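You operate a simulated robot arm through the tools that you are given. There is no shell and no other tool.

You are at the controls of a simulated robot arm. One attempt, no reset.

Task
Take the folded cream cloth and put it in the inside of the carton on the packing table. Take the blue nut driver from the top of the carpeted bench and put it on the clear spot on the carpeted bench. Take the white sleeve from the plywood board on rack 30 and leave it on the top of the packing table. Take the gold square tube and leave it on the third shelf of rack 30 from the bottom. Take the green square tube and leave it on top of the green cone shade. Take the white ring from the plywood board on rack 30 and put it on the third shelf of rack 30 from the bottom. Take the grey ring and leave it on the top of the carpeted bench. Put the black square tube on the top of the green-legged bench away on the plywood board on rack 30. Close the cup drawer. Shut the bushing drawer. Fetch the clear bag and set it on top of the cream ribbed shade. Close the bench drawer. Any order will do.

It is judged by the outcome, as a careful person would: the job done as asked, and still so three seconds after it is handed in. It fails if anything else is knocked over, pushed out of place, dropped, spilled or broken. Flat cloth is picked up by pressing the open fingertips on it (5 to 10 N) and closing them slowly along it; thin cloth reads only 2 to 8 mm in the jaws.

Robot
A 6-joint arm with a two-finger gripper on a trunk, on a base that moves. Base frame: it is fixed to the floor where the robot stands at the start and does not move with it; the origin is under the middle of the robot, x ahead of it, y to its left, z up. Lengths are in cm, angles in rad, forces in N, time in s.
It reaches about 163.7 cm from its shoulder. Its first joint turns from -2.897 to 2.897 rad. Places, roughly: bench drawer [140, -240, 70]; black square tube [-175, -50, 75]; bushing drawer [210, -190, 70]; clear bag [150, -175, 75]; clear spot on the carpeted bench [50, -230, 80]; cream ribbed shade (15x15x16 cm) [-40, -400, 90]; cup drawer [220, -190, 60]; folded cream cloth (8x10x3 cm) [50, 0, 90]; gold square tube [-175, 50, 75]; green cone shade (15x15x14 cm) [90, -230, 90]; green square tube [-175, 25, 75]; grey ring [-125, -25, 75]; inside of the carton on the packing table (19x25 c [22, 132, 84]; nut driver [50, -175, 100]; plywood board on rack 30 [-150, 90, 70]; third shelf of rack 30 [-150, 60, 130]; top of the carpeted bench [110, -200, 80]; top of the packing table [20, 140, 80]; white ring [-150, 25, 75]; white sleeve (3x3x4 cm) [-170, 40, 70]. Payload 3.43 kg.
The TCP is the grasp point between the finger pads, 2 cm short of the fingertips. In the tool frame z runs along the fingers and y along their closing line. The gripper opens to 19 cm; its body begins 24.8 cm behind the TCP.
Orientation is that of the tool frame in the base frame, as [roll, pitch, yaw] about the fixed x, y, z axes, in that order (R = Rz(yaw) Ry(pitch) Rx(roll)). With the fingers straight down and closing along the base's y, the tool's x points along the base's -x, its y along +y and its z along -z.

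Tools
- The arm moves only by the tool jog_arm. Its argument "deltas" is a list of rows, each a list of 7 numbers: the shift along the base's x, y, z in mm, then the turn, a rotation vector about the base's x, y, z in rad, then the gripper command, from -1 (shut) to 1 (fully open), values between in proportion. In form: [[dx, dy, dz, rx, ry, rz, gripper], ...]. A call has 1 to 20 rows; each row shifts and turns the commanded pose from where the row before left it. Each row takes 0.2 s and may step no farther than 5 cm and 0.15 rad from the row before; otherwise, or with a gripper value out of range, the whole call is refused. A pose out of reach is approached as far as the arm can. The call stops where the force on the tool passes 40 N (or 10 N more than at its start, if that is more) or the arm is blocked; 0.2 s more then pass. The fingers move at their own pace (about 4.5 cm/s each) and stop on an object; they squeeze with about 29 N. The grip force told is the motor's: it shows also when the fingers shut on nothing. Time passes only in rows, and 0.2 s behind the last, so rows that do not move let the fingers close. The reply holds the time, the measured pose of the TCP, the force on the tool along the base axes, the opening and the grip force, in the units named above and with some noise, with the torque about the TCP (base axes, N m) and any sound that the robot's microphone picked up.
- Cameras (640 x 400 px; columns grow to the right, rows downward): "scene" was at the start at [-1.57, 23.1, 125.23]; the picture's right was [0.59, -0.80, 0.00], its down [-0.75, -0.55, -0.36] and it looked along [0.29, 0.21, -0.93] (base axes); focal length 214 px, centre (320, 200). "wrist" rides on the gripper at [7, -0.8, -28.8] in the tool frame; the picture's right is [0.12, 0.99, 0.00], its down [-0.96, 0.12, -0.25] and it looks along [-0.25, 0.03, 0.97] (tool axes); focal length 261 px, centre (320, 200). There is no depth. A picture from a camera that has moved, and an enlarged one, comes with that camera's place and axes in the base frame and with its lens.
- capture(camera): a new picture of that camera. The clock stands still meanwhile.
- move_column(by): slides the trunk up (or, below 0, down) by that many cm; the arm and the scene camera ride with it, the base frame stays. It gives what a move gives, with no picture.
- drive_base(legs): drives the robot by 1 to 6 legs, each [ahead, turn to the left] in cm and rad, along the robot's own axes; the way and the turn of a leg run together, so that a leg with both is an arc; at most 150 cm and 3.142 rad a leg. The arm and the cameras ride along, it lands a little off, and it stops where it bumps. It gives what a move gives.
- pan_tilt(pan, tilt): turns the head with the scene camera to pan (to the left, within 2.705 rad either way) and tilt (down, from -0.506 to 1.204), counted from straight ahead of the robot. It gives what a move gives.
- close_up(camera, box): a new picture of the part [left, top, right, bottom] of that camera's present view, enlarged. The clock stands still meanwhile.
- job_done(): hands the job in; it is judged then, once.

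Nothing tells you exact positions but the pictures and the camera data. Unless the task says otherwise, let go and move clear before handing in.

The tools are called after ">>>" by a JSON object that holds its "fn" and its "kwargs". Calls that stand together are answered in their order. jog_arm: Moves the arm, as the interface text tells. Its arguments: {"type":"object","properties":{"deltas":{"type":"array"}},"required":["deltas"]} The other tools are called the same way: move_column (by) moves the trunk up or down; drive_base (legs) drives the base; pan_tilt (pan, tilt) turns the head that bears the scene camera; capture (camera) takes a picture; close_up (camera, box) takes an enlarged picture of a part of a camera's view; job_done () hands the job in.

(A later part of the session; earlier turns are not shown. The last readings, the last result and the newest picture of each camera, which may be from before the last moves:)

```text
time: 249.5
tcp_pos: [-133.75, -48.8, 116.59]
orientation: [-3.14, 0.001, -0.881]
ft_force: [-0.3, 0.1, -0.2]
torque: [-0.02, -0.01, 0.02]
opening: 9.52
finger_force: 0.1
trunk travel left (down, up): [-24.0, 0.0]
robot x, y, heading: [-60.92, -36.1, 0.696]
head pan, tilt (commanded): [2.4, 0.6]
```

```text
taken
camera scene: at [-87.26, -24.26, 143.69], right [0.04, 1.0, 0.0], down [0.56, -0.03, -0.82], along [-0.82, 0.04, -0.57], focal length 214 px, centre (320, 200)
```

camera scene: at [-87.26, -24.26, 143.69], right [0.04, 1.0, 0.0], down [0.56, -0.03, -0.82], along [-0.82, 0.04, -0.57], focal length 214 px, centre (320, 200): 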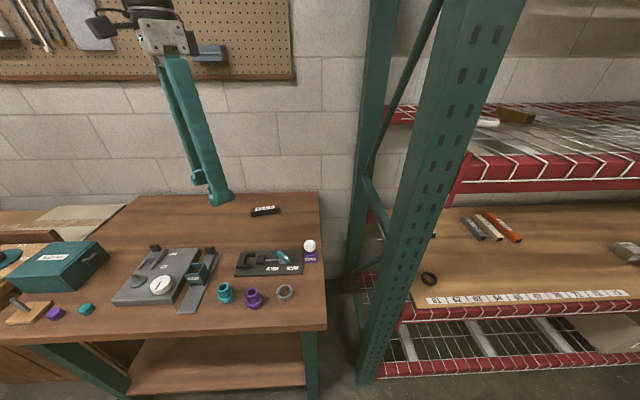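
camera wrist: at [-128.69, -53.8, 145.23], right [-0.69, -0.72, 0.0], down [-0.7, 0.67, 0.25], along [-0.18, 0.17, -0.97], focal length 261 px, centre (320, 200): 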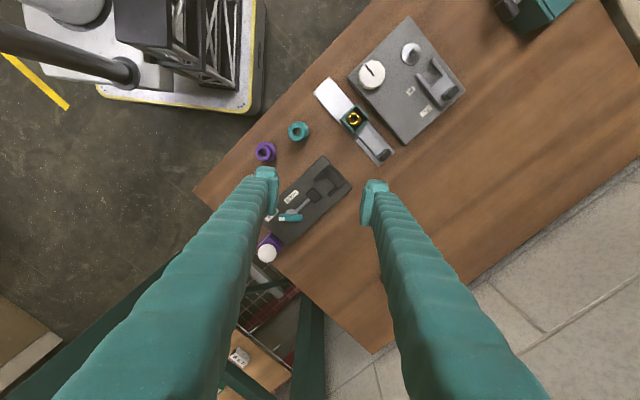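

Excellent view. The black tube ("13 EF") lies at the back; the grey ring is at the front right. I zoom to measure both.

>>> {"fn": "close_up", "kwargs": {"camera": "scene", "box": [230, 195, 326, 255]}}

>>> {"fn": "close_up", "kwargs": {"camera": "scene", "box": [205, 255, 333, 335]}}

```text
6.67 times, centred on (278, 225) of scene
camera zoom: at [-87.26, -24.26, 143.69], right [0.04, 1.0, 0.0], down [0.56, -0.03, -0.82], along [-0.82, 0.04, -0.57], focal length 1430 px, centre (600, 33)
```

zoom: 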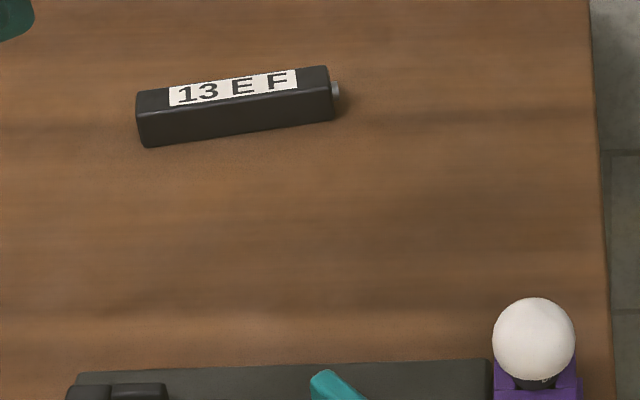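

```text
5.00 times, centred on (269, 295) of scene
camera zoom: at [-87.26, -24.26, 143.69], right [0.04, 1.0, 0.0], down [0.56, -0.03, -0.82], along [-0.82, 0.04, -0.57], focal length 1072 px, centre (575, -275)
```

zoom: 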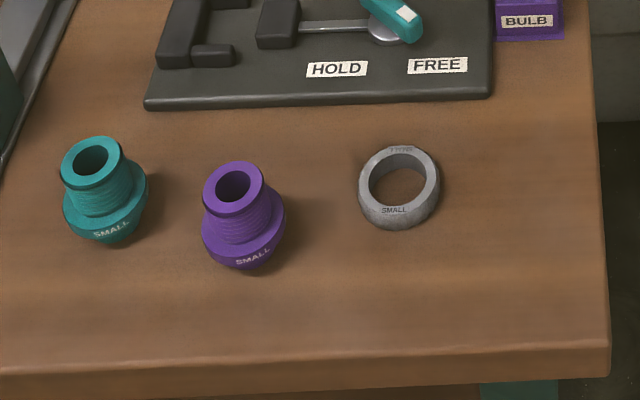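

I reposition the base a little (12 cm back, then 0.2 rad right) so the black tube is well inside reach, then look with the wrist camera.

>>> {"fn": "drive_base", "kwargs": {"legs": [[-12, 0], [0, -0.2]]}}

>>> {"fn": "jog_arm", "kwargs": {"deltas": [[-35, -10, -25, 0, 0, 0, 0], [-35, -10, -25, 0, 0, 0, 0], [-35, -5, -20, 0, 0, 0, 0]]}}

>>> {"fn": "capture", "kwargs": {"camera": "wrist"}}

```text
time: 251.5
tcp_pos: [-144.05, -41.7, 116.54]
orientation: [-3.139, 0.002, -1.079]
ft_force: [-0.1, -0.6, 0.3]
torque: [0.02, 0.03, 0.02]
opening: 9.5
finger_force: 0.0
trunk travel left (down, up): [-24.0, 0.0]
robot x, y, heading: [-69.94, -43.65, 0.495]
head pan, tilt (commanded): [2.4, 0.6]
```

```text
time: 252.3
tcp_pos: [-154.63, -44.18, 109.52]
orientation: [-3.141, 0.001, -1.081]
ft_force: [0.6, -0.1, 1.3]
torque: [-0.06, 0.17, 0.05]
opening: 9.5
finger_force: 0.0
trunk travel left (down, up): [-24.0, 0.0]
robot x, y, heading: [-70.32, -43.79, 0.5]
head pan, tilt (commanded): [2.4, 0.6]
```

```text
taken
camera wrist: at [-150.61, -50.21, 138.22], right [-0.82, -0.57, 0.0], down [-0.55, 0.79, 0.25], along [-0.14, 0.2, -0.97], focal length 261 px, centre (320, 200)
```

wrist: 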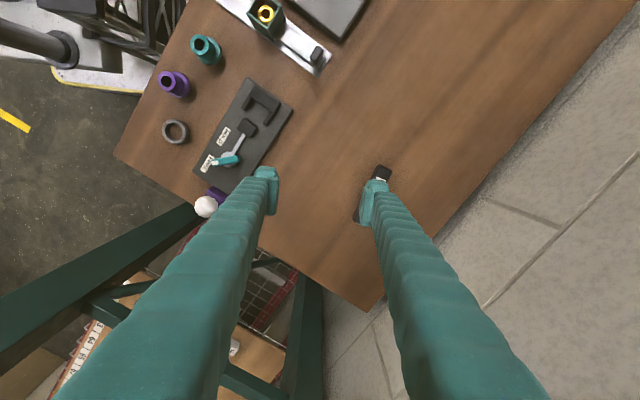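

The tube is behind the right finger. I align the closing line across the tube (about -0.3 rad) and move above it.

>>> {"fn": "jog_arm", "kwargs": {"deltas": [[-45, -9, -13, 0, 0, -0.1, 0], [-45, -9, -13, 0, 0, -0.1, 0], [-45, -9, -13, 0, 0, -0.1, 0]]}}

>>> {"fn": "capture", "kwargs": {"camera": "wrist"}}

>>> {"fn": "close_up", "kwargs": {"camera": "wrist", "box": [240, 130, 400, 230]}}

```text
time: 253.1
tcp_pos: [-168.1, -46.95, 105.71]
orientation: [-3.14, 0.002, -1.381]
ft_force: [0.1, 0.9, 0.9]
torque: [-0.06, 0.13, -0.03]
opening: 9.51
finger_force: 0.1
trunk travel left (down, up): [-24.0, 0.0]
robot x, y, heading: [-70.24, -43.54, 0.505]
head pan, tilt (commanded): [2.4, 0.6]
```

```text
taken
camera wrist: at [-166.1, -53.91, 134.38], right [-0.95, -0.3, 0.0], down [-0.29, 0.92, 0.25], along [-0.07, 0.24, -0.97], focal length 261 px, centre (320, 200)
```

wrist: 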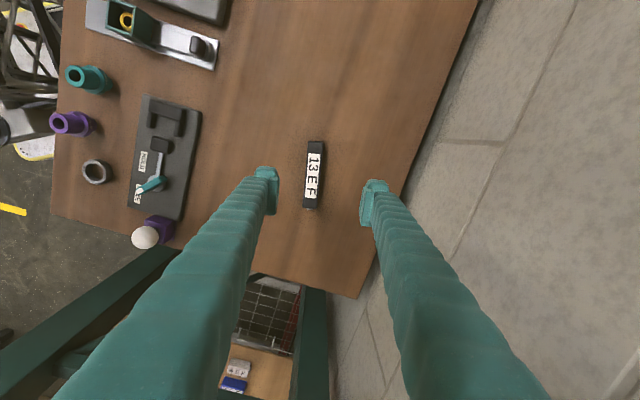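

```text
4.00 times, centred on (320, 180) of wrist
camera zoom: at [-166.1, -53.91, 134.38], right [-0.95, -0.3, 0.0], down [-0.29, 0.92, 0.25], along [-0.07, 0.24, -0.97], focal length 1043 px, centre (320, 280)
```

zoom: 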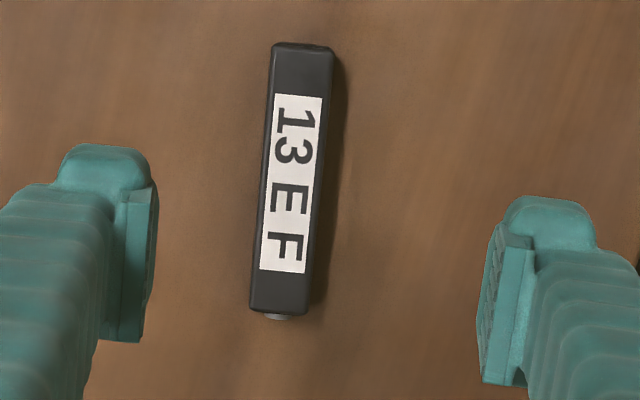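

The bench top is at about z≈82. I fine-align over the tube (centre ≈(-167.1, -46.2)) and descend most of the way.

>>> {"fn": "jog_arm", "kwargs": {"deltas": [[10, 6, -30, 0, 0, 0.033, -0.2], [0, 0, -45, 0, 0, 0, -0.3], [0, 0, -45, 0, 0, 0, -0.3], [0, 0, -40, 0, 0, 0, -0.3]]}}

>>> {"fn": "close_up", "kwargs": {"camera": "wrist", "box": [240, 130, 400, 230]}}

```text
time: 254.1
tcp_pos: [-166.97, -46.25, 89.62]
orientation: [-3.141, 0.002, -1.348]
ft_force: [0.1, -0.4, 0.8]
torque: [0.02, 0.02, -0.03]
opening: 6.63
finger_force: 0.0
trunk travel left (down, up): [-24.0, 0.0]
robot x, y, heading: [-70.68, -43.65, 0.498]
head pan, tilt (commanded): [2.4, 0.6]
```

```text
4.00 times, centred on (320, 180) of wrist
camera zoom: at [-164.8, -53.13, 118.33], right [-0.94, -0.34, 0.0], down [-0.33, 0.91, 0.25], along [-0.08, 0.24, -0.97], focal length 1043 px, centre (320, 280)
```

zoom: 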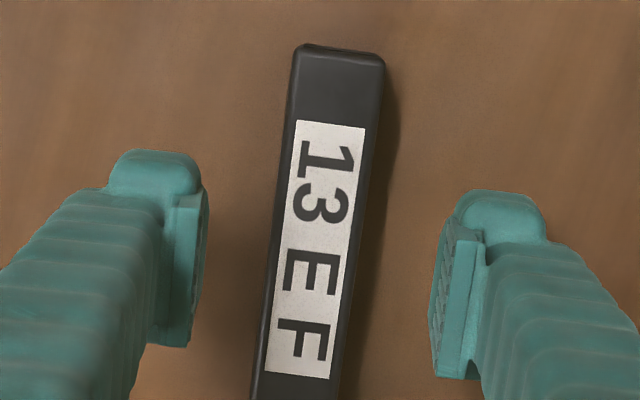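

Well aligned. Descend with small steps to just above the bench.

>>> {"fn": "jog_arm", "kwargs": {"deltas": [[0, 0, -20, 0, 0, 0, -0.4], [0, 0, -15, 0, 0, 0, -0.4], [0, 0, -5, 0, 0, 0, -0.4], [0, 0, -5, 0, 0, 0, -0.4]]}}

```text
time: 255.1
tcp_pos: [-166.97, -46.28, 85.1]
orientation: [-3.14, 0.002, -1.347]
ft_force: [-0.5, -0.3, -0.2]
torque: [0.02, 0.0, -0.01]
opening: 5.72
finger_force: 0.2
trunk travel left (down, up): [-24.0, 0.0]
robot x, y, heading: [-70.2, -43.56, 0.493]
head pan, tilt (commanded): [2.4, 0.6]
```

>>> {"fn": "jog_arm", "kwargs": {"deltas": [[0, 0, -4, 0, 0, 0, -0.4], [0, 0, -4, 0, 0, 0, -0.4], [0, 0, -4, 0, 0, 0, -0.4]]}}

>>> {"fn": "close_up", "kwargs": {"camera": "wrist", "box": [240, 130, 400, 230]}}

```text
time: 255.9
tcp_pos: [-167.01, -46.26, 84.02]
orientation: [-3.141, 0.002, -1.348]
ft_force: [-0.6, -0.6, 3.3]
torque: [-0.04, 0.08, -0.01]
opening: 5.7
finger_force: 0.0
trunk travel left (down, up): [-24.0, 0.0]
robot x, y, heading: [-70.21, -43.87, 0.496]
head pan, tilt (commanded): [2.4, 0.6]
```

```text
4.00 times, centred on (320, 180) of wrist
camera zoom: at [-164.78, -53.13, 112.67], right [-0.94, -0.34, 0.0], down [-0.33, 0.91, 0.25], along [-0.08, 0.23, -0.97], focal length 1043 px, centre (320, 280)
```

zoom: 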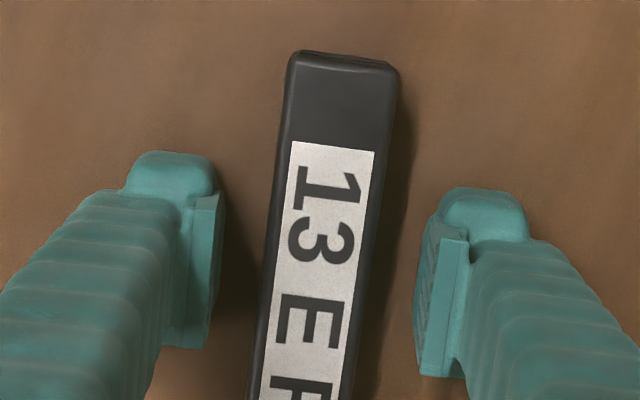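

Fingertips touch the bench (z≈82). Raise 3 mm and close on the tube.

>>> {"fn": "jog_arm", "kwargs": {"deltas": [[0, 0, 3, 0, 0, 0, -0.5], [0, 0, 0, 0, 0, 0, -0.7], [0, 0, 0, 0, 0, 0, -0.9], [0, 0, 0, 0, 0, 0, -0.9], [0, 0, 0, 0, 0, 0, -0.9]]}}

>>> {"fn": "jog_arm", "kwargs": {"deltas": [[0, 0, 10, 0, 0, 0, -0.9], [0, 0, 30, 0, 0, 0, -0.9], [0, 0, 45, 0, 0, 0, -0.9], [0, 0, 45, 0, 0, 0, -0.9]]}}

>>> {"fn": "capture", "kwargs": {"camera": "wrist"}}

```text
time: 257.1
tcp_pos: [-167.11, -46.27, 84.28]
orientation: [-3.138, 0.001, -1.346]
ft_force: [0.1, 0.2, -0.5]
torque: [0.02, -0.03, -0.03]
opening: 2.86
finger_force: 28.8
trunk travel left (down, up): [-24.0, 0.0]
robot x, y, heading: [-70.07, -43.7, 0.497]
head pan, tilt (commanded): [2.4, 0.6]
```

```text
time: 258.1
tcp_pos: [-167.07, -46.21, 97.2]
orientation: [-3.139, 0.001, -1.344]
ft_force: [0.2, 0.0, -1.4]
torque: [0.02, -0.05, 0.04]
opening: 2.88
finger_force: 28.9
trunk travel left (down, up): [-24.0, 0.0]
robot x, y, heading: [-70.19, -43.74, 0.501]
head pan, tilt (commanded): [2.4, 0.6]
```

```text
taken
camera wrist: at [-164.81, -53.1, 125.93], right [-0.94, -0.34, 0.0], down [-0.33, 0.91, 0.25], along [-0.08, 0.24, -0.97], focal length 261 px, centre (320, 200)
```

wrist: 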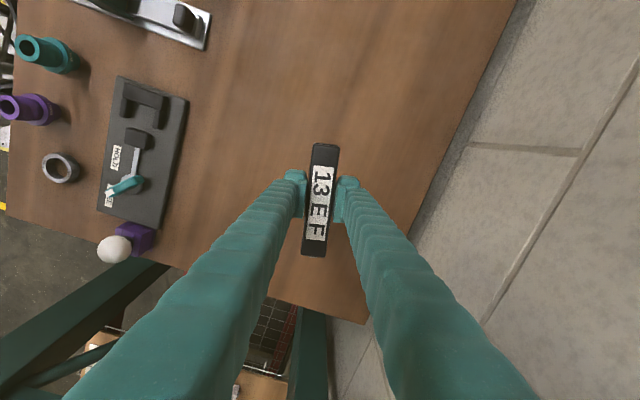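

Black tube held. To lay it flat on the rack board I need it gripped with the tool tilted, so I'll set it down turned along the robot's axis, then re-grasp with a tilt. First rotate and set it down on the free area.

>>> {"fn": "jog_arm", "kwargs": {"deltas": [[0, 0, 0, 0, 0, -0.1443, -0.9], [0, 0, 0, 0, 0, -0.1443, -0.9], [0, 0, 0, 0, 0, -0.1443, -0.9], [0, 0, 0, 0, 0, -0.1443, -0.9], [0, 0, 0, 0, 0, -0.1443, -0.9], [0, 0, 0, 0, 0, -0.1443, -0.9], [0, 0, 0, 0, 0, -0.1443, -0.9], [0, 0, 0, 0, 0, -0.1443, -0.9], [0, 0, 0, 0, 0, -0.1443, -0.9], [0, 0, -45, 0, 0, 0, -0.9], [0, 0, -45, 0, 0, 0, -0.9], [0, 0, -25, 0, 0, 0, -0.9]]}}

>>> {"fn": "capture", "kwargs": {"camera": "wrist"}}

```text
time: 260.7
tcp_pos: [-167.09, -46.4, 85.55]
orientation: [-3.14, 0.001, -2.647]
ft_force: [0.6, 0.7, -1.2]
torque: [-0.04, 0.05, 0.04]
opening: 2.9
finger_force: 28.9
trunk travel left (down, up): [-24.0, 0.0]
robot x, y, heading: [-70.5, -43.49, 0.501]
head pan, tilt (commanded): [2.4, 0.6]
```

```text
taken
camera wrist: at [-172.97, -50.54, 114.32], right [-0.58, 0.82, 0.0], down [0.79, 0.56, 0.25], along [0.2, 0.14, -0.97], focal length 261 px, centre (320, 200)
```

wrist: 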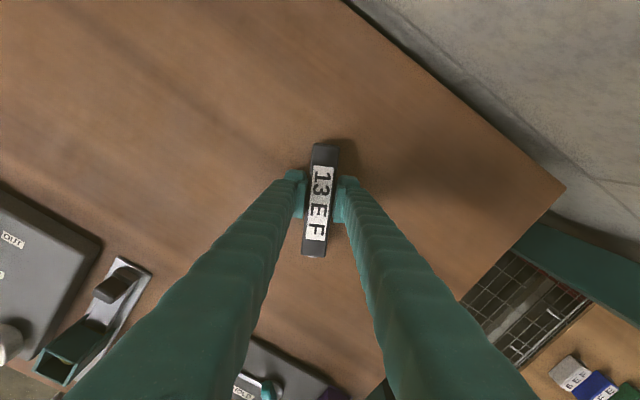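

Lower to contact and release.

>>> {"fn": "jog_arm", "kwargs": {"deltas": [[0, 0, -8, 0, 0, 0, -0.9], [0, 0, -4, 0, 0, 0, -0.9], [0, 0, -2, 0, 0, 0, -0.9]]}}

>>> {"fn": "jog_arm", "kwargs": {"deltas": [[0, 0, 0, 0, 0, 0, -0.65], [0, 0, 0, 0, 0, 0, -0.55], [0, 0, 0, 0, 0, 0, -0.4], [0, 0, 20, 0, 0, 0, -0.3], [0, 0, 45, 0, 0, 0, -0.3], [0, 0, 45, 0, 0, 0, -0.3]]}}

>>> {"fn": "capture", "kwargs": {"camera": "wrist"}}

```text
time: 261.5
tcp_pos: [-166.93, -46.31, 84.26]
orientation: [-3.141, 0.001, -2.648]
ft_force: [0.9, -0.2, -1.3]
torque: [-0.01, -0.01, 0.03]
opening: 2.89
finger_force: 29.1
trunk travel left (down, up): [-24.0, 0.0]
robot x, y, heading: [-70.16, -43.6, 0.497]
head pan, tilt (commanded): [2.4, 0.6]
```

```text
time: 262.9
tcp_pos: [-167.04, -46.45, 95.47]
orientation: [-3.141, 0.002, -2.646]
ft_force: [-0.5, 0.3, -0.5]
torque: [0.01, -0.1, 0.02]
opening: 6.65
finger_force: 0.1
trunk travel left (down, up): [-24.0, 0.0]
robot x, y, heading: [-70.22, -43.4, 0.498]
head pan, tilt (commanded): [2.4, 0.6]
```

```text
taken
camera wrist: at [-172.91, -50.54, 124.04], right [-0.58, 0.82, 0.0], down [0.79, 0.56, 0.25], along [0.2, 0.14, -0.97], focal length 261 px, centre (320, 200)
```

wrist: 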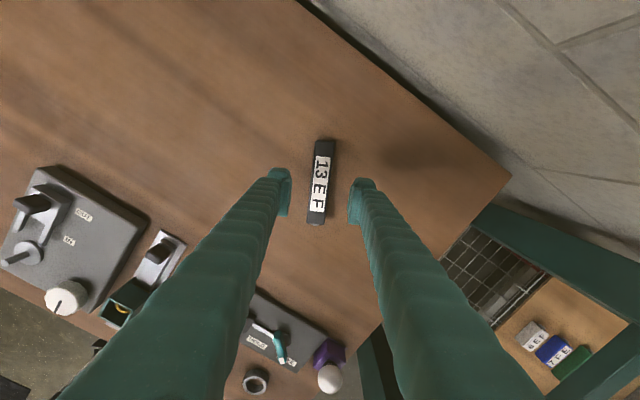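

The tube lies turned as wanted. I raise, drive forward 40 cm, then tilt the tool 60° while extending back toward the tube.

>>> {"fn": "jog_arm", "kwargs": {"deltas": [[0, 0, 45, 0, 0, 0, -0.3], [0, 0, 45, 0, 0, 0, -0.3], [0, 0, 40, 0, 0, 0, -0.3]]}}

>>> {"fn": "drive_base", "kwargs": {"legs": [[40, 0]]}}

>>> {"fn": "jog_arm", "kwargs": {"deltas": [[-32, -17.5, -12, -0.0556, 0.1023, 0, -0.3], [-32, -17.5, -12, -0.0556, 0.1023, 0, -0.3], [-32, -17.5, -12, -0.0556, 0.1023, 0, -0.3], [-32, -17.5, -12, -0.0556, 0.1023, 0, -0.3], [-32, -17.5, -12, -0.0556, 0.1023, 0, -0.3], [-32, -17.5, -12, -0.0556, 0.1023, 0, -0.3], [-32, -17.5, -12, -0.0556, 0.1023, 0, -0.3], [-32, -17.5, -12, -0.0556, 0.1023, 0, -0.3], [-32, -17.5, -12, -0.0556, 0.1023, 0, -0.3]]}}

>>> {"fn": "capture", "kwargs": {"camera": "wrist"}}

>>> {"fn": "capture", "kwargs": {"camera": "scene"}}

```text
time: 263.7
tcp_pos: [-166.97, -46.33, 108.3]
orientation: [-3.141, 0.002, -2.647]
ft_force: [0.5, 0.4, -0.3]
torque: [-0.01, 0.0, 0.0]
opening: 6.64
finger_force: 0.1
trunk travel left (down, up): [-24.0, 0.0]
robot x, y, heading: [-70.16, -43.7, 0.5]
head pan, tilt (commanded): [2.4, 0.6]
```

```text
time: 266.2
tcp_pos: [-131.97, -27.57, 108.43]
orientation: [-3.14, 0.003, -2.644]
ft_force: [-0.6, -0.4, -0.1]
torque: [0.01, -0.01, -0.01]
opening: 6.64
finger_force: 0.1
trunk travel left (down, up): [-24.0, 0.0]
robot x, y, heading: [-34.84, -24.85, 0.498]
head pan, tilt (commanded): [2.4, 0.6]
```

```text
time: 268.2
tcp_pos: [-160.82, -43.33, 97.77]
orientation: [3.141, -1.047, -2.644]
ft_force: [0.1, -0.4, 1.4]
torque: [0.12, -0.16, -0.05]
opening: 6.65
finger_force: 0.1
trunk travel left (down, up): [-24.0, 0.0]
robot x, y, heading: [-35.05, -24.7, 0.504]
head pan, tilt (commanded): [2.4, 0.6]
```

```text
taken
camera wrist: at [-141.72, -33.95, 118.1], right [-0.53, 0.84, 0.1], down [0.56, 0.43, -0.71], along [-0.64, -0.32, -0.7], focal length 261 px, centre (320, 200)
```

wrist: 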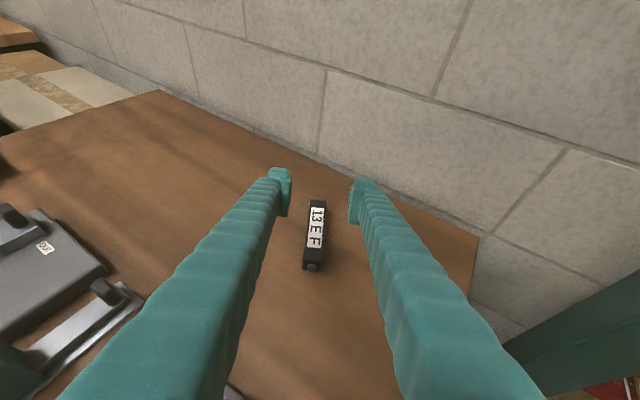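

```text
taken
camera scene: at [-58.65, -8.03, 143.69], right [0.24, 0.97, 0.0], down [0.55, -0.14, -0.83], along [-0.8, 0.2, -0.56], focal length 214 px, centre (320, 200)
```

scene: 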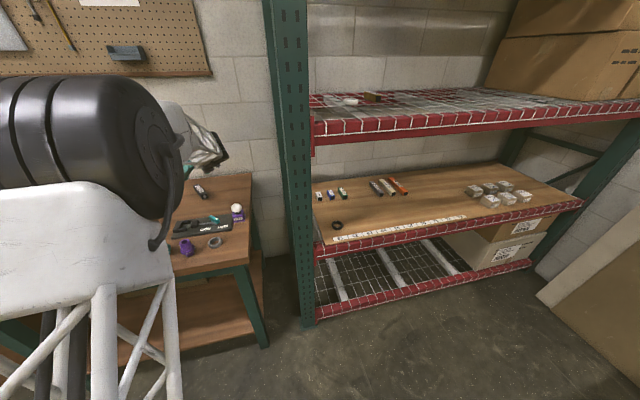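

Tube centre ≈(-166.4, -46.1). I lower to pre-grasp and slide along the tube with a 5 cm opening.

>>> {"fn": "jog_arm", "kwargs": {"deltas": [[11, 6, -42, 0, 0, 0, -0.45], [11, 6, -40, 0, 0, 0, -0.45], [-25, -13, -18, 0, 0, 0, -0.45], [-26, -14, -18, 0, 0, 0, -0.45]]}}

>>> {"fn": "close_up", "kwargs": {"camera": "wrist", "box": [240, 130, 400, 230]}}

```text
time: 269.2
tcp_pos: [-163.78, -44.85, 85.8]
orientation: [-3.141, -1.048, -2.643]
ft_force: [-0.1, -0.6, 0.8]
torque: [0.06, -0.13, 0.04]
opening: 5.21
finger_force: 0.1
trunk travel left (down, up): [-24.0, 0.0]
robot x, y, heading: [-35.5, -24.46, 0.498]
head pan, tilt (commanded): [2.4, 0.6]
```

```text
4.00 times, centred on (320, 180) of wrist
camera zoom: at [-144.62, -35.47, 106.19], right [-0.53, 0.84, 0.1], down [0.56, 0.43, -0.71], along [-0.64, -0.32, -0.7], focal length 1043 px, centre (320, 280)
```

zoom: 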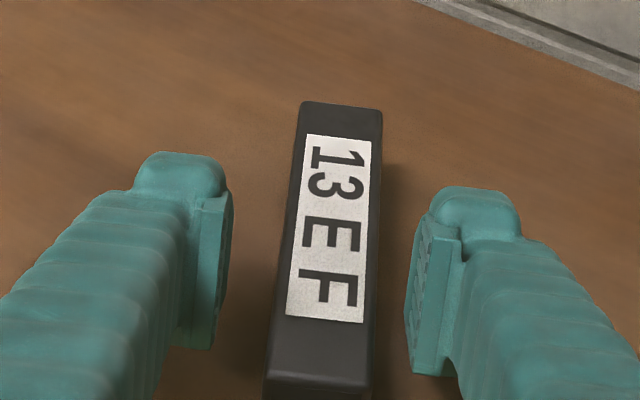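

Centred. Advance a little more, down 2 cm, and close.

>>> {"fn": "jog_arm", "kwargs": {"deltas": [[-20, -11, -12, 0, 0, 0, -0.45], [0, 0, -6, 0, 0, 0, -0.45]]}}

>>> {"fn": "jog_arm", "kwargs": {"deltas": [[0, 0, 0, 0, 0, 0, -0.6], [0, 0, 0, 0, 0, 0, -0.8], [0, 0, 0, 0, 0, 0, -0.9], [0, 0, 0, 0, 0, 0, -0.9]]}}

>>> {"fn": "jog_arm", "kwargs": {"deltas": [[0, 0, 10, 0, 0, 0, -0.9], [0, 0, 40, 0, 0, 0, -0.9], [0, 0, 45, 0, 0, 0, -0.9], [0, 0, 45, 0, 0, 0, -0.9]]}}

>>> {"fn": "capture", "kwargs": {"camera": "wrist"}}

```text
time: 269.8
tcp_pos: [-165.68, -45.99, 84.59]
orientation: [3.14, -1.051, -2.642]
ft_force: [5.5, 4.1, 26.2]
torque: [0.06, -0.14, 0.05]
opening: 5.17
finger_force: 0.0
trunk travel left (down, up): [-24.0, 0.0]
robot x, y, heading: [-34.9, -24.67, 0.499]
head pan, tilt (commanded): [2.4, 0.6]
```

```text
time: 270.5
tcp_pos: [-165.76, -46.07, 84.63]
orientation: [3.14, -1.053, -2.64]
ft_force: [-3.2, -0.7, 13.7]
torque: [0.04, -0.1, -0.05]
opening: 2.87
finger_force: 28.9
trunk travel left (down, up): [-24.0, 0.0]
robot x, y, heading: [-35.02, -24.85, 0.499]
head pan, tilt (commanded): [2.4, 0.6]
stopped in row 3: the force on the tool passed its limit at 42 N (the readings are from after the stop); the commanded pose is now the measured one
```

```text
time: 271.5
tcp_pos: [-165.77, -46.0, 98.3]
orientation: [-3.14, -1.048, -2.642]
ft_force: [-1.3, -0.3, -1.1]
torque: [-0.03, 0.02, 0.05]
opening: 2.87
finger_force: 29.2
trunk travel left (down, up): [-24.0, 0.0]
robot x, y, heading: [-35.11, -24.39, 0.504]
head pan, tilt (commanded): [2.4, 0.6]
```

```text
taken
camera wrist: at [-146.65, -36.52, 118.7], right [-0.53, 0.84, 0.1], down [0.55, 0.43, -0.71], along [-0.64, -0.32, -0.7], focal length 261 px, centre (320, 200)
```

wrist: 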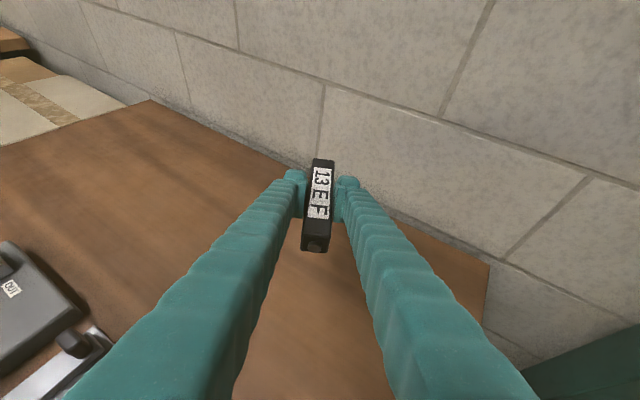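

Held again with the proper tilt. I raise, retract a little, drive forward, turn to face the rack squarely, and check.

>>> {"fn": "jog_arm", "kwargs": {"deltas": [[20, 11, 35, 0, 0, 0, -0.9], [30, 16, 30, 0, 0, 0, -0.9], [30, 16, 20, 0, 0, 0, -0.9], [30, 16, 0, 0, 0, 0, -0.9]]}}

>>> {"fn": "drive_base", "kwargs": {"legs": [[44, 0]]}}

>>> {"fn": "drive_base", "kwargs": {"legs": [[0, -0.5]]}}

>>> {"fn": "capture", "kwargs": {"camera": "wrist"}}

>>> {"fn": "capture", "kwargs": {"camera": "scene"}}

```text
time: 272.5
tcp_pos: [-154.73, -40.18, 106.85]
orientation: [-3.14, -1.046, -2.641]
ft_force: [0.0, 1.7, -1.7]
torque: [-0.01, 0.1, -0.01]
opening: 2.88
finger_force: 28.8
trunk travel left (down, up): [-24.0, 0.0]
robot x, y, heading: [-35.08, -24.92, 0.503]
head pan, tilt (commanded): [2.4, 0.6]
```

```text
time: 275.1
tcp_pos: [-116.11, -18.39, 106.84]
orientation: [-3.14, -1.049, -2.649]
ft_force: [0.3, 0.1, -1.0]
torque: [0.01, -0.03, -0.03]
opening: 2.89
finger_force: 29.1
trunk travel left (down, up): [-24.0, 0.0]
robot x, y, heading: [3.8, -3.98, 0.498]
head pan, tilt (commanded): [2.4, 0.6]
```

```text
time: 277.0
tcp_pos: [-108.38, 41.14, 106.8]
orientation: [3.141, -1.05, 3.131]
ft_force: [0.0, -0.1, -0.8]
torque: [0.01, 0.01, -0.01]
opening: 2.89
finger_force: 29.7
trunk travel left (down, up): [-24.0, 0.0]
robot x, y, heading: [3.11, -3.22, -0.011]
head pan, tilt (commanded): [2.4, 0.6]
```

```text
taken
camera wrist: at [-87.05, 40.11, 127.17], right [-0.05, 0.99, 0.1], down [0.69, 0.11, -0.71], along [-0.72, 0.04, -0.7], focal length 261 px, centre (320, 200)
```

wrist: 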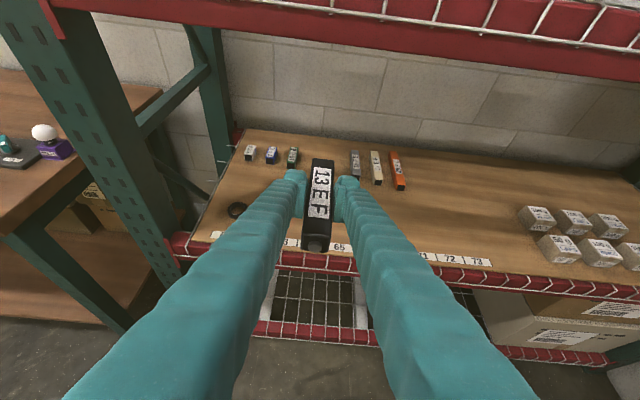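

```text
taken
camera scene: at [-8.91, 22.28, 143.68], right [0.68, 0.73, 0.0], down [0.41, -0.39, -0.82], along [-0.6, 0.56, -0.57], focal length 214 px, centre (320, 200)
```

scene: 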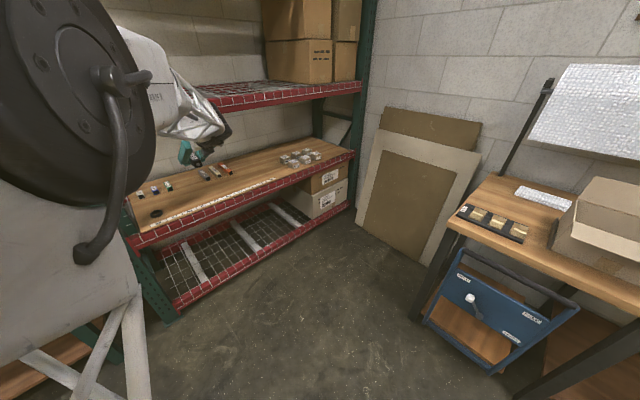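

Now lower to between the shelves and drive back 30 cm into the rack opening.

>>> {"fn": "jog_arm", "kwargs": {"deltas": [[0, 5, -40, 0, 0, 0, -0.9], [0, 5, -40, 0, 0, 0, -0.9], [0, 5, -40, 0, 0, 0, -0.9], [0, 5, -35, 0, 0, 0, -0.9]]}}

>>> {"fn": "drive_base", "kwargs": {"legs": [[-34, 0]]}}

>>> {"fn": "capture", "kwargs": {"camera": "wrist"}}

>>> {"fn": "close_up", "kwargs": {"camera": "wrist", "box": [220, 120, 420, 245]}}

```text
time: 278.0
tcp_pos: [-108.46, 43.32, 91.28]
orientation: [3.141, -1.052, 3.133]
ft_force: [0.1, -0.6, -0.6]
torque: [0.05, -0.08, -0.04]
opening: 2.86
finger_force: 28.5
trunk travel left (down, up): [-24.0, 0.0]
robot x, y, heading: [3.2, -3.62, -0.005]
head pan, tilt (commanded): [2.4, 0.6]
```

```text
time: 280.2
tcp_pos: [-142.45, 43.8, 91.22]
orientation: [-3.14, -1.049, 3.129]
ft_force: [0.2, 0.3, -0.1]
torque: [-0.01, -0.01, 0.01]
opening: 2.89
finger_force: 28.6
trunk travel left (down, up): [-24.0, 0.0]
robot x, y, heading: [-30.58, -3.41, -0.007]
head pan, tilt (commanded): [2.4, 0.6]
```

```text
taken
camera wrist: at [-121.06, 42.62, 111.65], right [-0.05, 0.99, 0.1], down [0.7, 0.11, -0.71], along [-0.72, 0.04, -0.7], focal length 261 px, centre (320, 200)
```

wrist: 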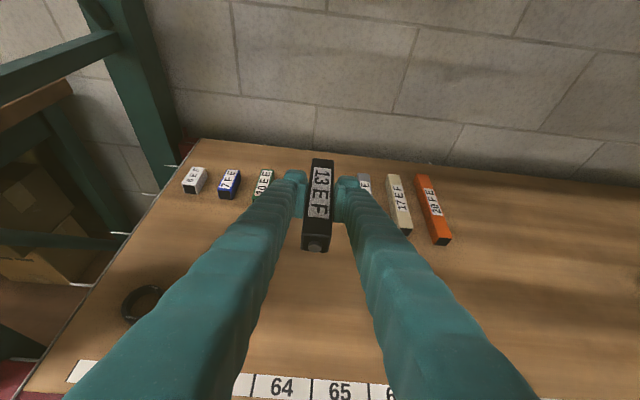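

```text
3.20 times, centred on (320, 182) of wrist
camera zoom: at [-121.06, 42.62, 111.65], right [-0.05, 0.99, 0.1], down [0.7, 0.11, -0.71], along [-0.72, 0.04, -0.7], focal length 834 px, centre (320, 256)
```

zoom: 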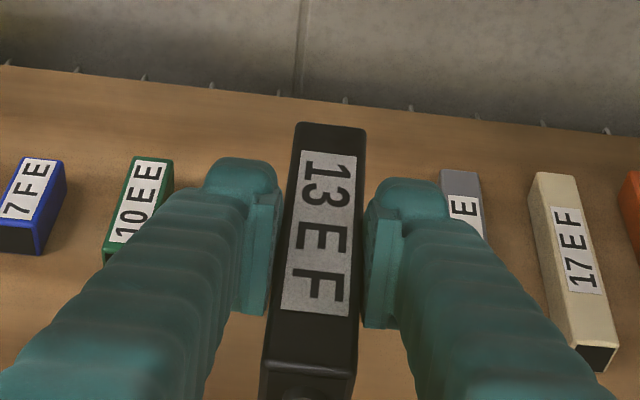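

Clear lane between the green tube (edge y≈33.6) and the grey one (edge ≈53). I move in to (-158.5, 43) and lower.

>>> {"fn": "jog_arm", "kwargs": {"deltas": [[-40, -1.5, -26, 0, 0, 0, -0.9], [-40, -1.5, -26, 0, 0, 0, -0.9], [-40, -1.5, -26, 0, 0, 0, -0.9], [-40, -1.5, -26, 0, 0, 0, -0.9], [0, 0, -40, 0, 0, 0, -0.9]]}}

>>> {"fn": "close_up", "kwargs": {"camera": "wrist", "box": [200, 110, 440, 260]}}

```text
time: 281.4
tcp_pos: [-158.27, 43.09, 76.92]
orientation: [-3.141, -1.049, 3.126]
ft_force: [0.3, -0.5, -0.9]
torque: [-0.01, -0.09, -0.02]
opening: 2.89
finger_force: 29.2
trunk travel left (down, up): [-24.0, 0.0]
robot x, y, heading: [-30.44, -3.54, -0.008]
head pan, tilt (commanded): [2.4, 0.6]
```

```text
2.67 times, centred on (320, 185) of wrist
camera zoom: at [-137.09, 42.0, 97.28], right [-0.05, 0.99, 0.1], down [0.69, 0.11, -0.71], along [-0.72, 0.04, -0.7], focal length 695 px, centre (320, 240)
```

zoom: 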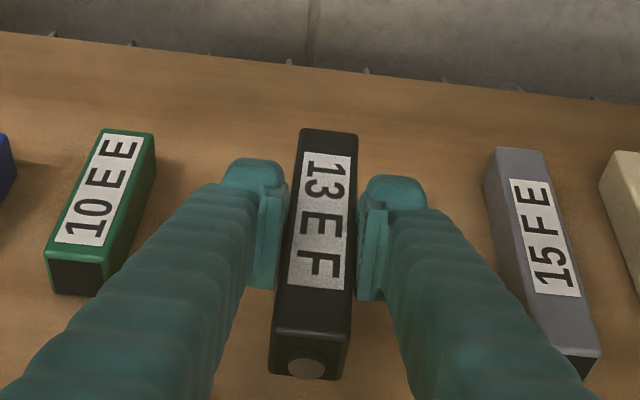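

Lots of clearance both sides. Lower to contact.

>>> {"fn": "jog_arm", "kwargs": {"deltas": [[0, 0, -15, 0, 0, 0, -0.9], [0, 0, -8, 0, 0, 0, -0.9], [0, 0, -4, 0, 0, 0, -0.9]]}}

>>> {"fn": "jog_arm", "kwargs": {"deltas": [[0, 0, -3, 0, 0, 0, -0.9], [0, 0, -3, 0, 0, 0, -0.9]]}}

```text
time: 282.2
tcp_pos: [-158.32, 43.19, 74.19]
orientation: [-3.14, -1.05, 3.131]
ft_force: [-0.2, 0.2, -0.6]
torque: [0.01, 0.0, 0.0]
opening: 2.9
finger_force: 29.2
trunk travel left (down, up): [-24.0, 0.0]
robot x, y, heading: [-30.75, -3.14, -0.017]
head pan, tilt (commanded): [2.4, 0.6]
```

```text
time: 282.8
tcp_pos: [-158.32, 43.2, 73.63]
orientation: [-3.138, -1.047, 3.129]
ft_force: [-0.3, 0.2, 0.4]
torque: [0.0, 0.02, -0.01]
opening: 2.86
finger_force: 29.1
trunk travel left (down, up): [-24.0, 0.0]
robot x, y, heading: [-30.57, -3.4, -0.007]
head pan, tilt (commanded): [2.4, 0.6]
```

>>> {"fn": "jog_arm", "kwargs": {"deltas": [[0, 0, -2, 0, 0, 0, -0.9], [0, 0, -2, 0, 0, 0, -0.9]]}}

```text
time: 283.4
tcp_pos: [-158.32, 43.12, 73.42]
orientation: [-3.141, -1.051, 3.131]
ft_force: [1.4, -0.2, 10.5]
torque: [-0.01, -0.1, 0.13]
opening: 2.88
finger_force: 28.9
trunk travel left (down, up): [-24.0, 0.0]
robot x, y, heading: [-30.3, -3.22, -0.009]
head pan, tilt (commanded): [2.4, 0.6]
```

Contact. Raise a hair and open, then retreat up and back.

>>> {"fn": "jog_arm", "kwargs": {"deltas": [[0, 0, 1, 0, 0, 0, -0.65], [0, 0, 0, 0, 0, 0, -0.55], [0, 0, 1, 0, 0, 0, -0.45], [0, 0, 1, 0, 0, 0, -0.4]]}}

>>> {"fn": "close_up", "kwargs": {"camera": "wrist", "box": [200, 110, 440, 260]}}

```text
time: 284.4
tcp_pos: [-158.38, 43.42, 73.48]
orientation: [-3.14, -1.048, 3.127]
ft_force: [-2.9, -3.4, 7.1]
torque: [0.07, 0.48, 0.35]
opening: 5.46
finger_force: 0.1
trunk travel left (down, up): [-24.0, 0.0]
robot x, y, heading: [-30.5, -2.83, -0.009]
head pan, tilt (commanded): [2.4, 0.6]
```

```text
2.67 times, centred on (320, 185) of wrist
camera zoom: at [-136.99, 42.12, 93.82], right [-0.05, 0.99, 0.1], down [0.7, 0.11, -0.71], along [-0.72, 0.04, -0.7], focal length 695 px, centre (320, 240)
```

zoom: 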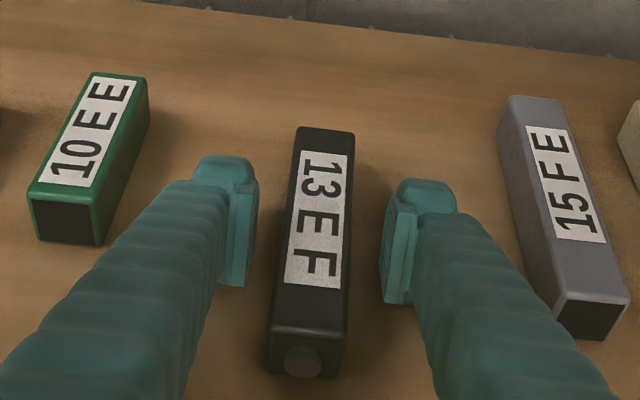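

Black tube is put away. Next the green "10 EE" tube right beside it: I rise, shift over and look.

>>> {"fn": "jog_arm", "kwargs": {"deltas": [[0, 0, 20, 0, 0, 0, -0.4], [10, 0, 40, 0, 0, 0, -0.45], [20, -40, 20, 0, 0, 0, -0.5], [20, -40, 0, 0, 0, 0, -0.5], [20, -30, 0, 0, 0, 0, -0.52]]}}

>>> {"fn": "close_up", "kwargs": {"camera": "wrist", "box": [200, 110, 440, 260]}}

>>> {"fn": "capture", "kwargs": {"camera": "scene"}}

```text
time: 285.6
tcp_pos: [-151.44, 32.22, 81.25]
orientation: [-3.14, -1.048, 3.126]
ft_force: [0.1, 1.0, -0.3]
torque: [-0.06, 0.13, 0.1]
opening: 4.56
finger_force: 0.0
trunk travel left (down, up): [-24.0, 0.0]
robot x, y, heading: [-30.36, -3.3, -0.013]
head pan, tilt (commanded): [2.4, 0.6]
```

```text
2.67 times, centred on (320, 185) of wrist
camera zoom: at [-130.1, 31.1, 101.74], right [-0.05, 0.99, 0.1], down [0.7, 0.11, -0.71], along [-0.72, 0.04, -0.7], focal length 695 px, centre (320, 240)
```

zoom: 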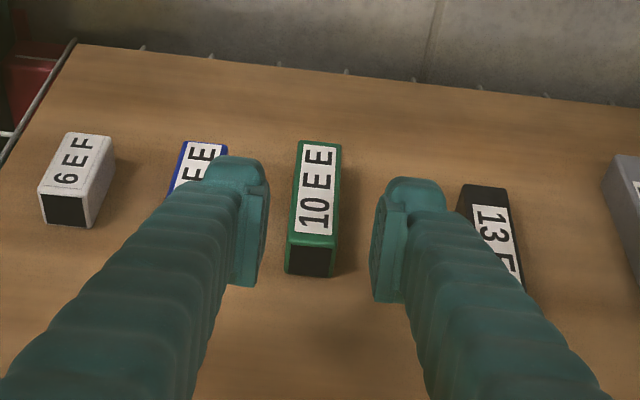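

```text
taken
camera scene: at [-42.95, 22.66, 143.67], right [0.68, 0.73, 0.0], down [0.41, -0.39, -0.82], along [-0.6, 0.56, -0.57], focal length 214 px, centre (320, 200)
```

scene: 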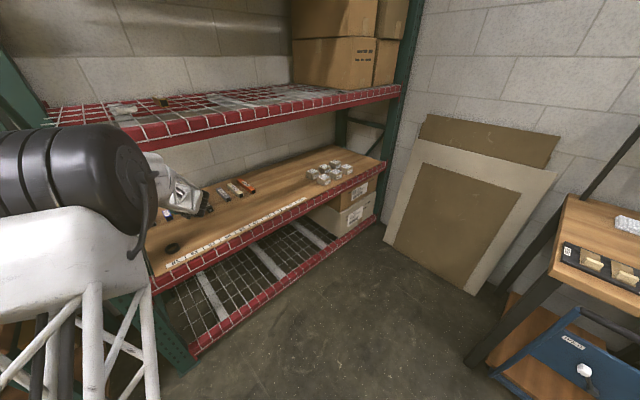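

Aligned on the green tube. Advance in steps.

>>> {"fn": "jog_arm", "kwargs": {"deltas": [[-27, 0, -18, 0, 0, 0, -0.52], [-27, 0, -18, 0, 0, 0, -0.52], [-27, 0, -18, 0, 0, 0, -0.52]]}}

>>> {"fn": "close_up", "kwargs": {"camera": "wrist", "box": [200, 110, 440, 260]}}

```text
time: 286.4
tcp_pos: [-159.51, 32.09, 76.11]
orientation: [3.141, -1.051, 3.128]
ft_force: [-0.5, 0.1, -0.4]
torque: [-0.02, -0.16, 0.03]
opening: 4.56
finger_force: 0.0
trunk travel left (down, up): [-24.0, 0.0]
robot x, y, heading: [-30.47, -3.25, -0.013]
head pan, tilt (commanded): [2.4, 0.6]
```

```text
2.67 times, centred on (320, 185) of wrist
camera zoom: at [-138.15, 31.0, 96.5], right [-0.05, 0.99, 0.1], down [0.69, 0.11, -0.71], along [-0.72, 0.04, -0.69], focal length 695 px, centre (320, 240)
```

zoom: 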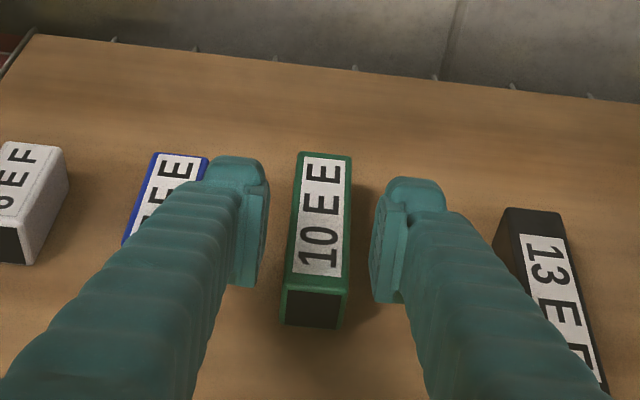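

Clearance to the blue tube is about 1 cm. Final advance, then close and lift.

>>> {"fn": "jog_arm", "kwargs": {"deltas": [[-14, 2, -11, 0, 0, 0, -0.52], [-14, 0, -11, 0, 0, 0, -0.52]]}}

>>> {"fn": "jog_arm", "kwargs": {"deltas": [[0, 0, 0, 0, 0, 0, -0.7], [0, 0, 0, 0, 0, 0, -0.85], [0, 0, 0, 0, 0, 0, -0.9], [0, 0, 0, 0, 0, 0, -0.9]]}}

>>> {"fn": "close_up", "kwargs": {"camera": "wrist", "box": [200, 110, 440, 260]}}

```text
time: 287.0
tcp_pos: [-162.32, 32.46, 73.96]
orientation: [-3.14, -1.05, 3.131]
ft_force: [0.1, 0.0, 0.4]
torque: [0.0, -0.13, 0.0]
opening: 4.58
finger_force: 0.1
trunk travel left (down, up): [-24.0, 0.0]
robot x, y, heading: [-30.6, -3.47, -0.007]
head pan, tilt (commanded): [2.4, 0.6]
```

```text
time: 288.0
tcp_pos: [-162.28, 32.44, 73.79]
orientation: [-3.139, -1.049, 3.13]
ft_force: [0.2, 0.8, 0.4]
torque: [0.02, 0.02, -0.02]
opening: 2.85
finger_force: 29.0
trunk travel left (down, up): [-24.0, 0.0]
robot x, y, heading: [-30.18, -3.0, -0.015]
head pan, tilt (commanded): [2.4, 0.6]
```

```text
2.67 times, centred on (320, 185) of wrist
camera zoom: at [-140.95, 31.23, 94.2], right [-0.05, 0.99, 0.1], down [0.7, 0.11, -0.71], along [-0.72, 0.04, -0.7], focal length 695 px, centre (320, 240)
```

zoom: 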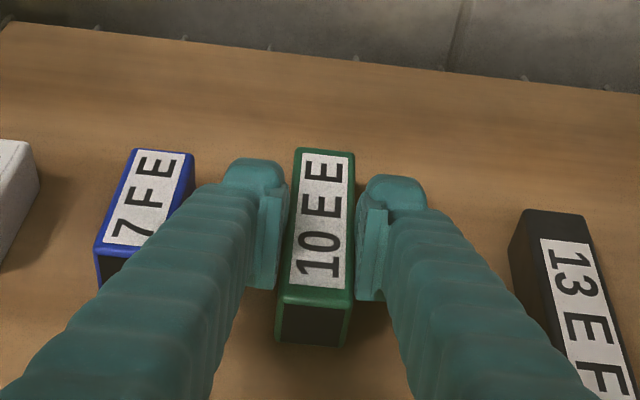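

Green tube held. I lift, leave the rack, and then tuck the arm upright for the trip to the carpeted bench.

>>> {"fn": "jog_arm", "kwargs": {"deltas": [[0, 0, 15, 0, 0, 0, -0.9], [0, 0, 35, 0, 0, 0, -0.9], [0, 0, 40, 0, 0, 0, -0.9], [20, 0, 30, 0, 0, 0, -0.9]]}}

>>> {"fn": "drive_base", "kwargs": {"legs": [[36, 0]]}}

>>> {"fn": "pan_tilt", "kwargs": {"pan": 0.3, "tilt": 0.5}}

>>> {"fn": "jog_arm", "kwargs": {"deltas": [[10, 0, 45, 0, 0, 0, -0.9], [20, 0, 40, 0, 0, 0, -0.9], [35, 0, 30, 0, -0.1164, 0, -0.9], [40, 0, 20, 0, -0.1164, 0, -0.9], [45, 0, 10, 0, -0.1164, 0, -0.9], [48, 0, 0, 0, -0.1164, 0, -0.9], [48, 0, 0, 0, -0.1164, 0, -0.9], [48, 0, 0, 0, -0.1164, 0, -0.9], [48, 0, 0, 0, -0.1164, 0, -0.9], [48, 0, 0, 0, -0.1164, 0, -0.9], [48, 0, 0, 0, -0.1164, 0, -0.9]]}}

>>> {"fn": "capture", "kwargs": {"camera": "wrist"}}

>>> {"fn": "capture", "kwargs": {"camera": "scene"}}

```text
time: 289.0
tcp_pos: [-160.37, 32.38, 85.85]
orientation: [-3.139, -1.05, 3.128]
ft_force: [0.1, -0.6, -2.0]
torque: [-0.01, 0.18, 0.03]
opening: 2.85
finger_force: 28.9
trunk travel left (down, up): [-24.0, 0.0]
robot x, y, heading: [-30.6, -3.15, -0.012]
head pan, tilt (commanded): [2.4, 0.6]
```

```text
time: 291.4
tcp_pos: [-124.16, 32.64, 85.96]
orientation: [-3.14, -1.049, 3.124]
ft_force: [0.1, 0.8, -0.1]
torque: [0.03, 0.02, 0.0]
opening: 2.85
finger_force: 29.5
trunk travel left (down, up): [-24.0, 0.0]
robot x, y, heading: [5.63, -3.76, -0.016]
head pan, tilt (commanded): [2.4, 0.6]
```

```text
time: 293.4
tcp_pos: [-124.02, 32.65, 85.93]
orientation: [-3.14, -1.049, 3.125]
ft_force: [-0.1, -0.5, -0.3]
torque: [0.0, -0.01, -0.01]
opening: 2.88
finger_force: 29.3
trunk travel left (down, up): [-24.0, 0.0]
robot x, y, heading: [5.47, -3.97, -0.017]
head pan, tilt (commanded): [0.3, 0.499]
```

```text
time: 295.8
tcp_pos: [-80.31, 32.46, 100.51]
orientation: [3.129, 0.002, 3.133]
ft_force: [0.5, 0.5, -1.1]
torque: [-0.05, -0.02, -0.04]
opening: 2.88
finger_force: 28.6
trunk travel left (down, up): [-24.0, 0.0]
robot x, y, heading: [5.47, -3.8, -0.014]
head pan, tilt (commanded): [0.3, 0.499]
```

```text
taken
camera wrist: at [-87.53, 31.2, 129.31], right [-0.11, 0.99, 0.01], down [0.96, 0.1, 0.25], along [0.25, 0.04, -0.97], focal length 261 px, centre (320, 200)
```

wrist: 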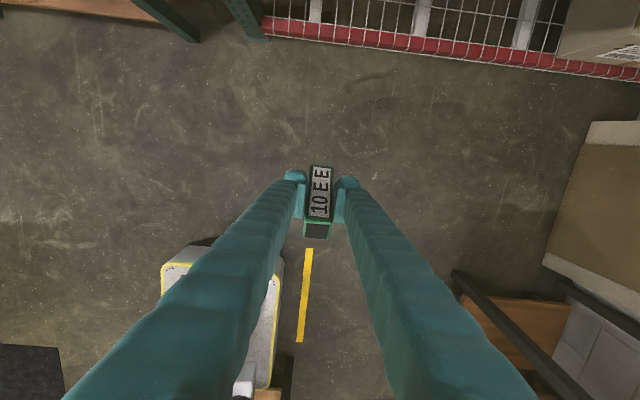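

```text
taken
camera scene: at [8.36, 18.7, 144.6], right [0.28, -0.96, 0.0], down [-0.46, -0.13, -0.88], along [0.84, 0.25, -0.48], focal length 214 px, centre (320, 200)
```

scene: 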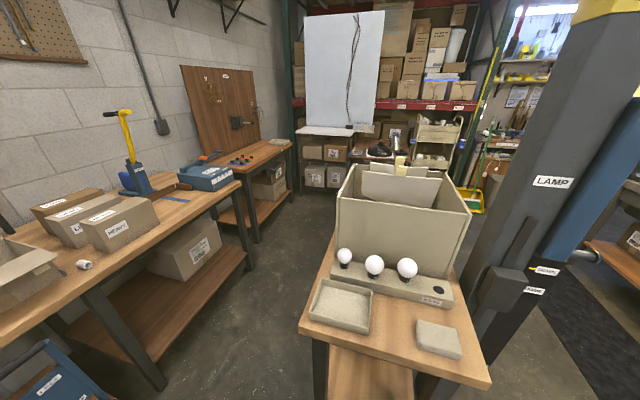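

The gold tube, ring, sleeve and black tube are done. Now I carry the green tube: back up a little, turn right and drive toward the carpeted bench.

>>> {"fn": "drive_base", "kwargs": {"legs": [[-10, 0], [0, -1.29]]}}

>>> {"fn": "drive_base", "kwargs": {"legs": [[95, 0]]}}

>>> {"fn": "pan_tilt", "kwargs": {"pan": 0.5, "tilt": 0.4}}

>>> {"fn": "capture", "kwargs": {"camera": "scene"}}

>>> {"fn": "close_up", "kwargs": {"camera": "scene", "box": [0, 60, 320, 260]}}

>>> {"fn": "close_up", "kwargs": {"camera": "scene", "box": [320, 60, 640, 260]}}

```text
time: 300.2
tcp_pos: [6.24, 88.81, 100.63]
orientation: [3.127, 0.0, 1.843]
ft_force: [-0.2, 0.3, -1.5]
torque: [-0.03, -0.01, 0.01]
opening: 2.89
finger_force: 28.9
trunk travel left (down, up): [-24.0, 0.0]
robot x, y, heading: [-4.67, -3.81, -1.306]
head pan, tilt (commanded): [0.3, 0.499]
```

```text
time: 305.2
tcp_pos: [31.04, -2.4, 100.64]
orientation: [3.127, -0.002, 1.846]
ft_force: [-0.1, 0.3, -1.2]
torque: [-0.04, 0.0, -0.02]
opening: 2.88
finger_force: 28.4
trunk travel left (down, up): [-24.0, 0.0]
robot x, y, heading: [20.47, -95.22, -1.302]
head pan, tilt (commanded): [0.3, 0.499]
```

```text
time: 305.9
tcp_pos: [30.95, -2.37, 100.61]
orientation: [3.127, -0.001, 1.845]
ft_force: [-0.4, 0.2, -0.7]
torque: [0.0, 0.03, 0.01]
opening: 2.84
finger_force: 29.1
trunk travel left (down, up): [-24.0, 0.0]
robot x, y, heading: [19.99, -95.33, -1.303]
head pan, tilt (commanded): [0.499, 0.4]
```

```text
taken
camera scene: at [44.31, -90.73, 145.51], right [-0.72, -0.69, 0.0], down [-0.27, 0.28, -0.92], along [0.64, -0.66, -0.39], focal length 214 px, centre (320, 200)
```

scene: 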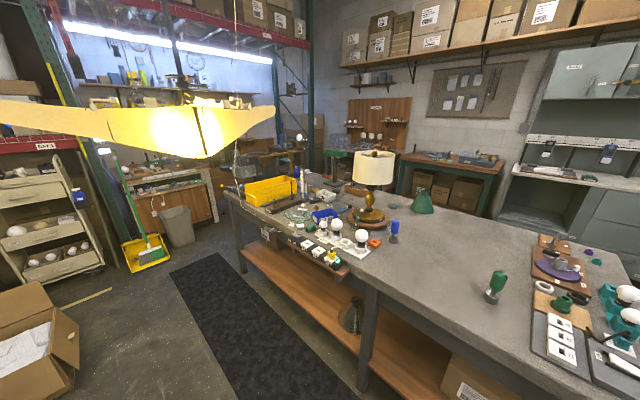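

```text
2.00 times, centred on (160, 160) of scene
camera zoom: at [44.31, -90.73, 145.51], right [-0.72, -0.69, 0.0], down [-0.27, 0.28, -0.92], along [0.64, -0.66, -0.39], focal length 429 px, centre (640, 280)
```

zoom: 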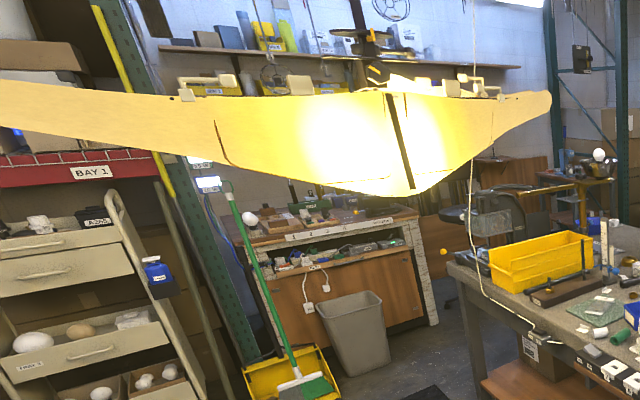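

```text
2.00 times, centred on (480, 160) of scene
camera zoom: at [44.31, -90.73, 145.51], right [-0.72, -0.69, 0.0], down [-0.27, 0.28, -0.92], along [0.64, -0.66, -0.39], focal length 429 px, centre (0, 280)
```

zoom: 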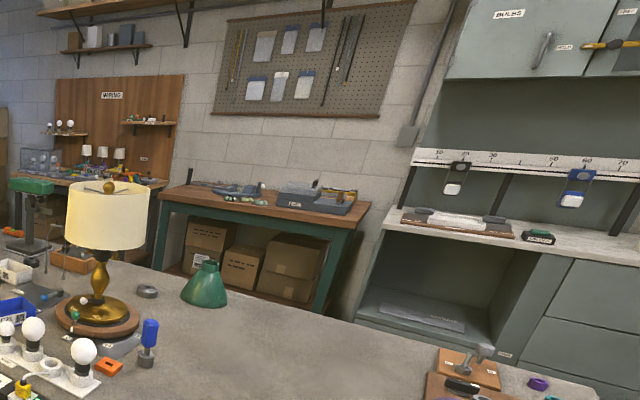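

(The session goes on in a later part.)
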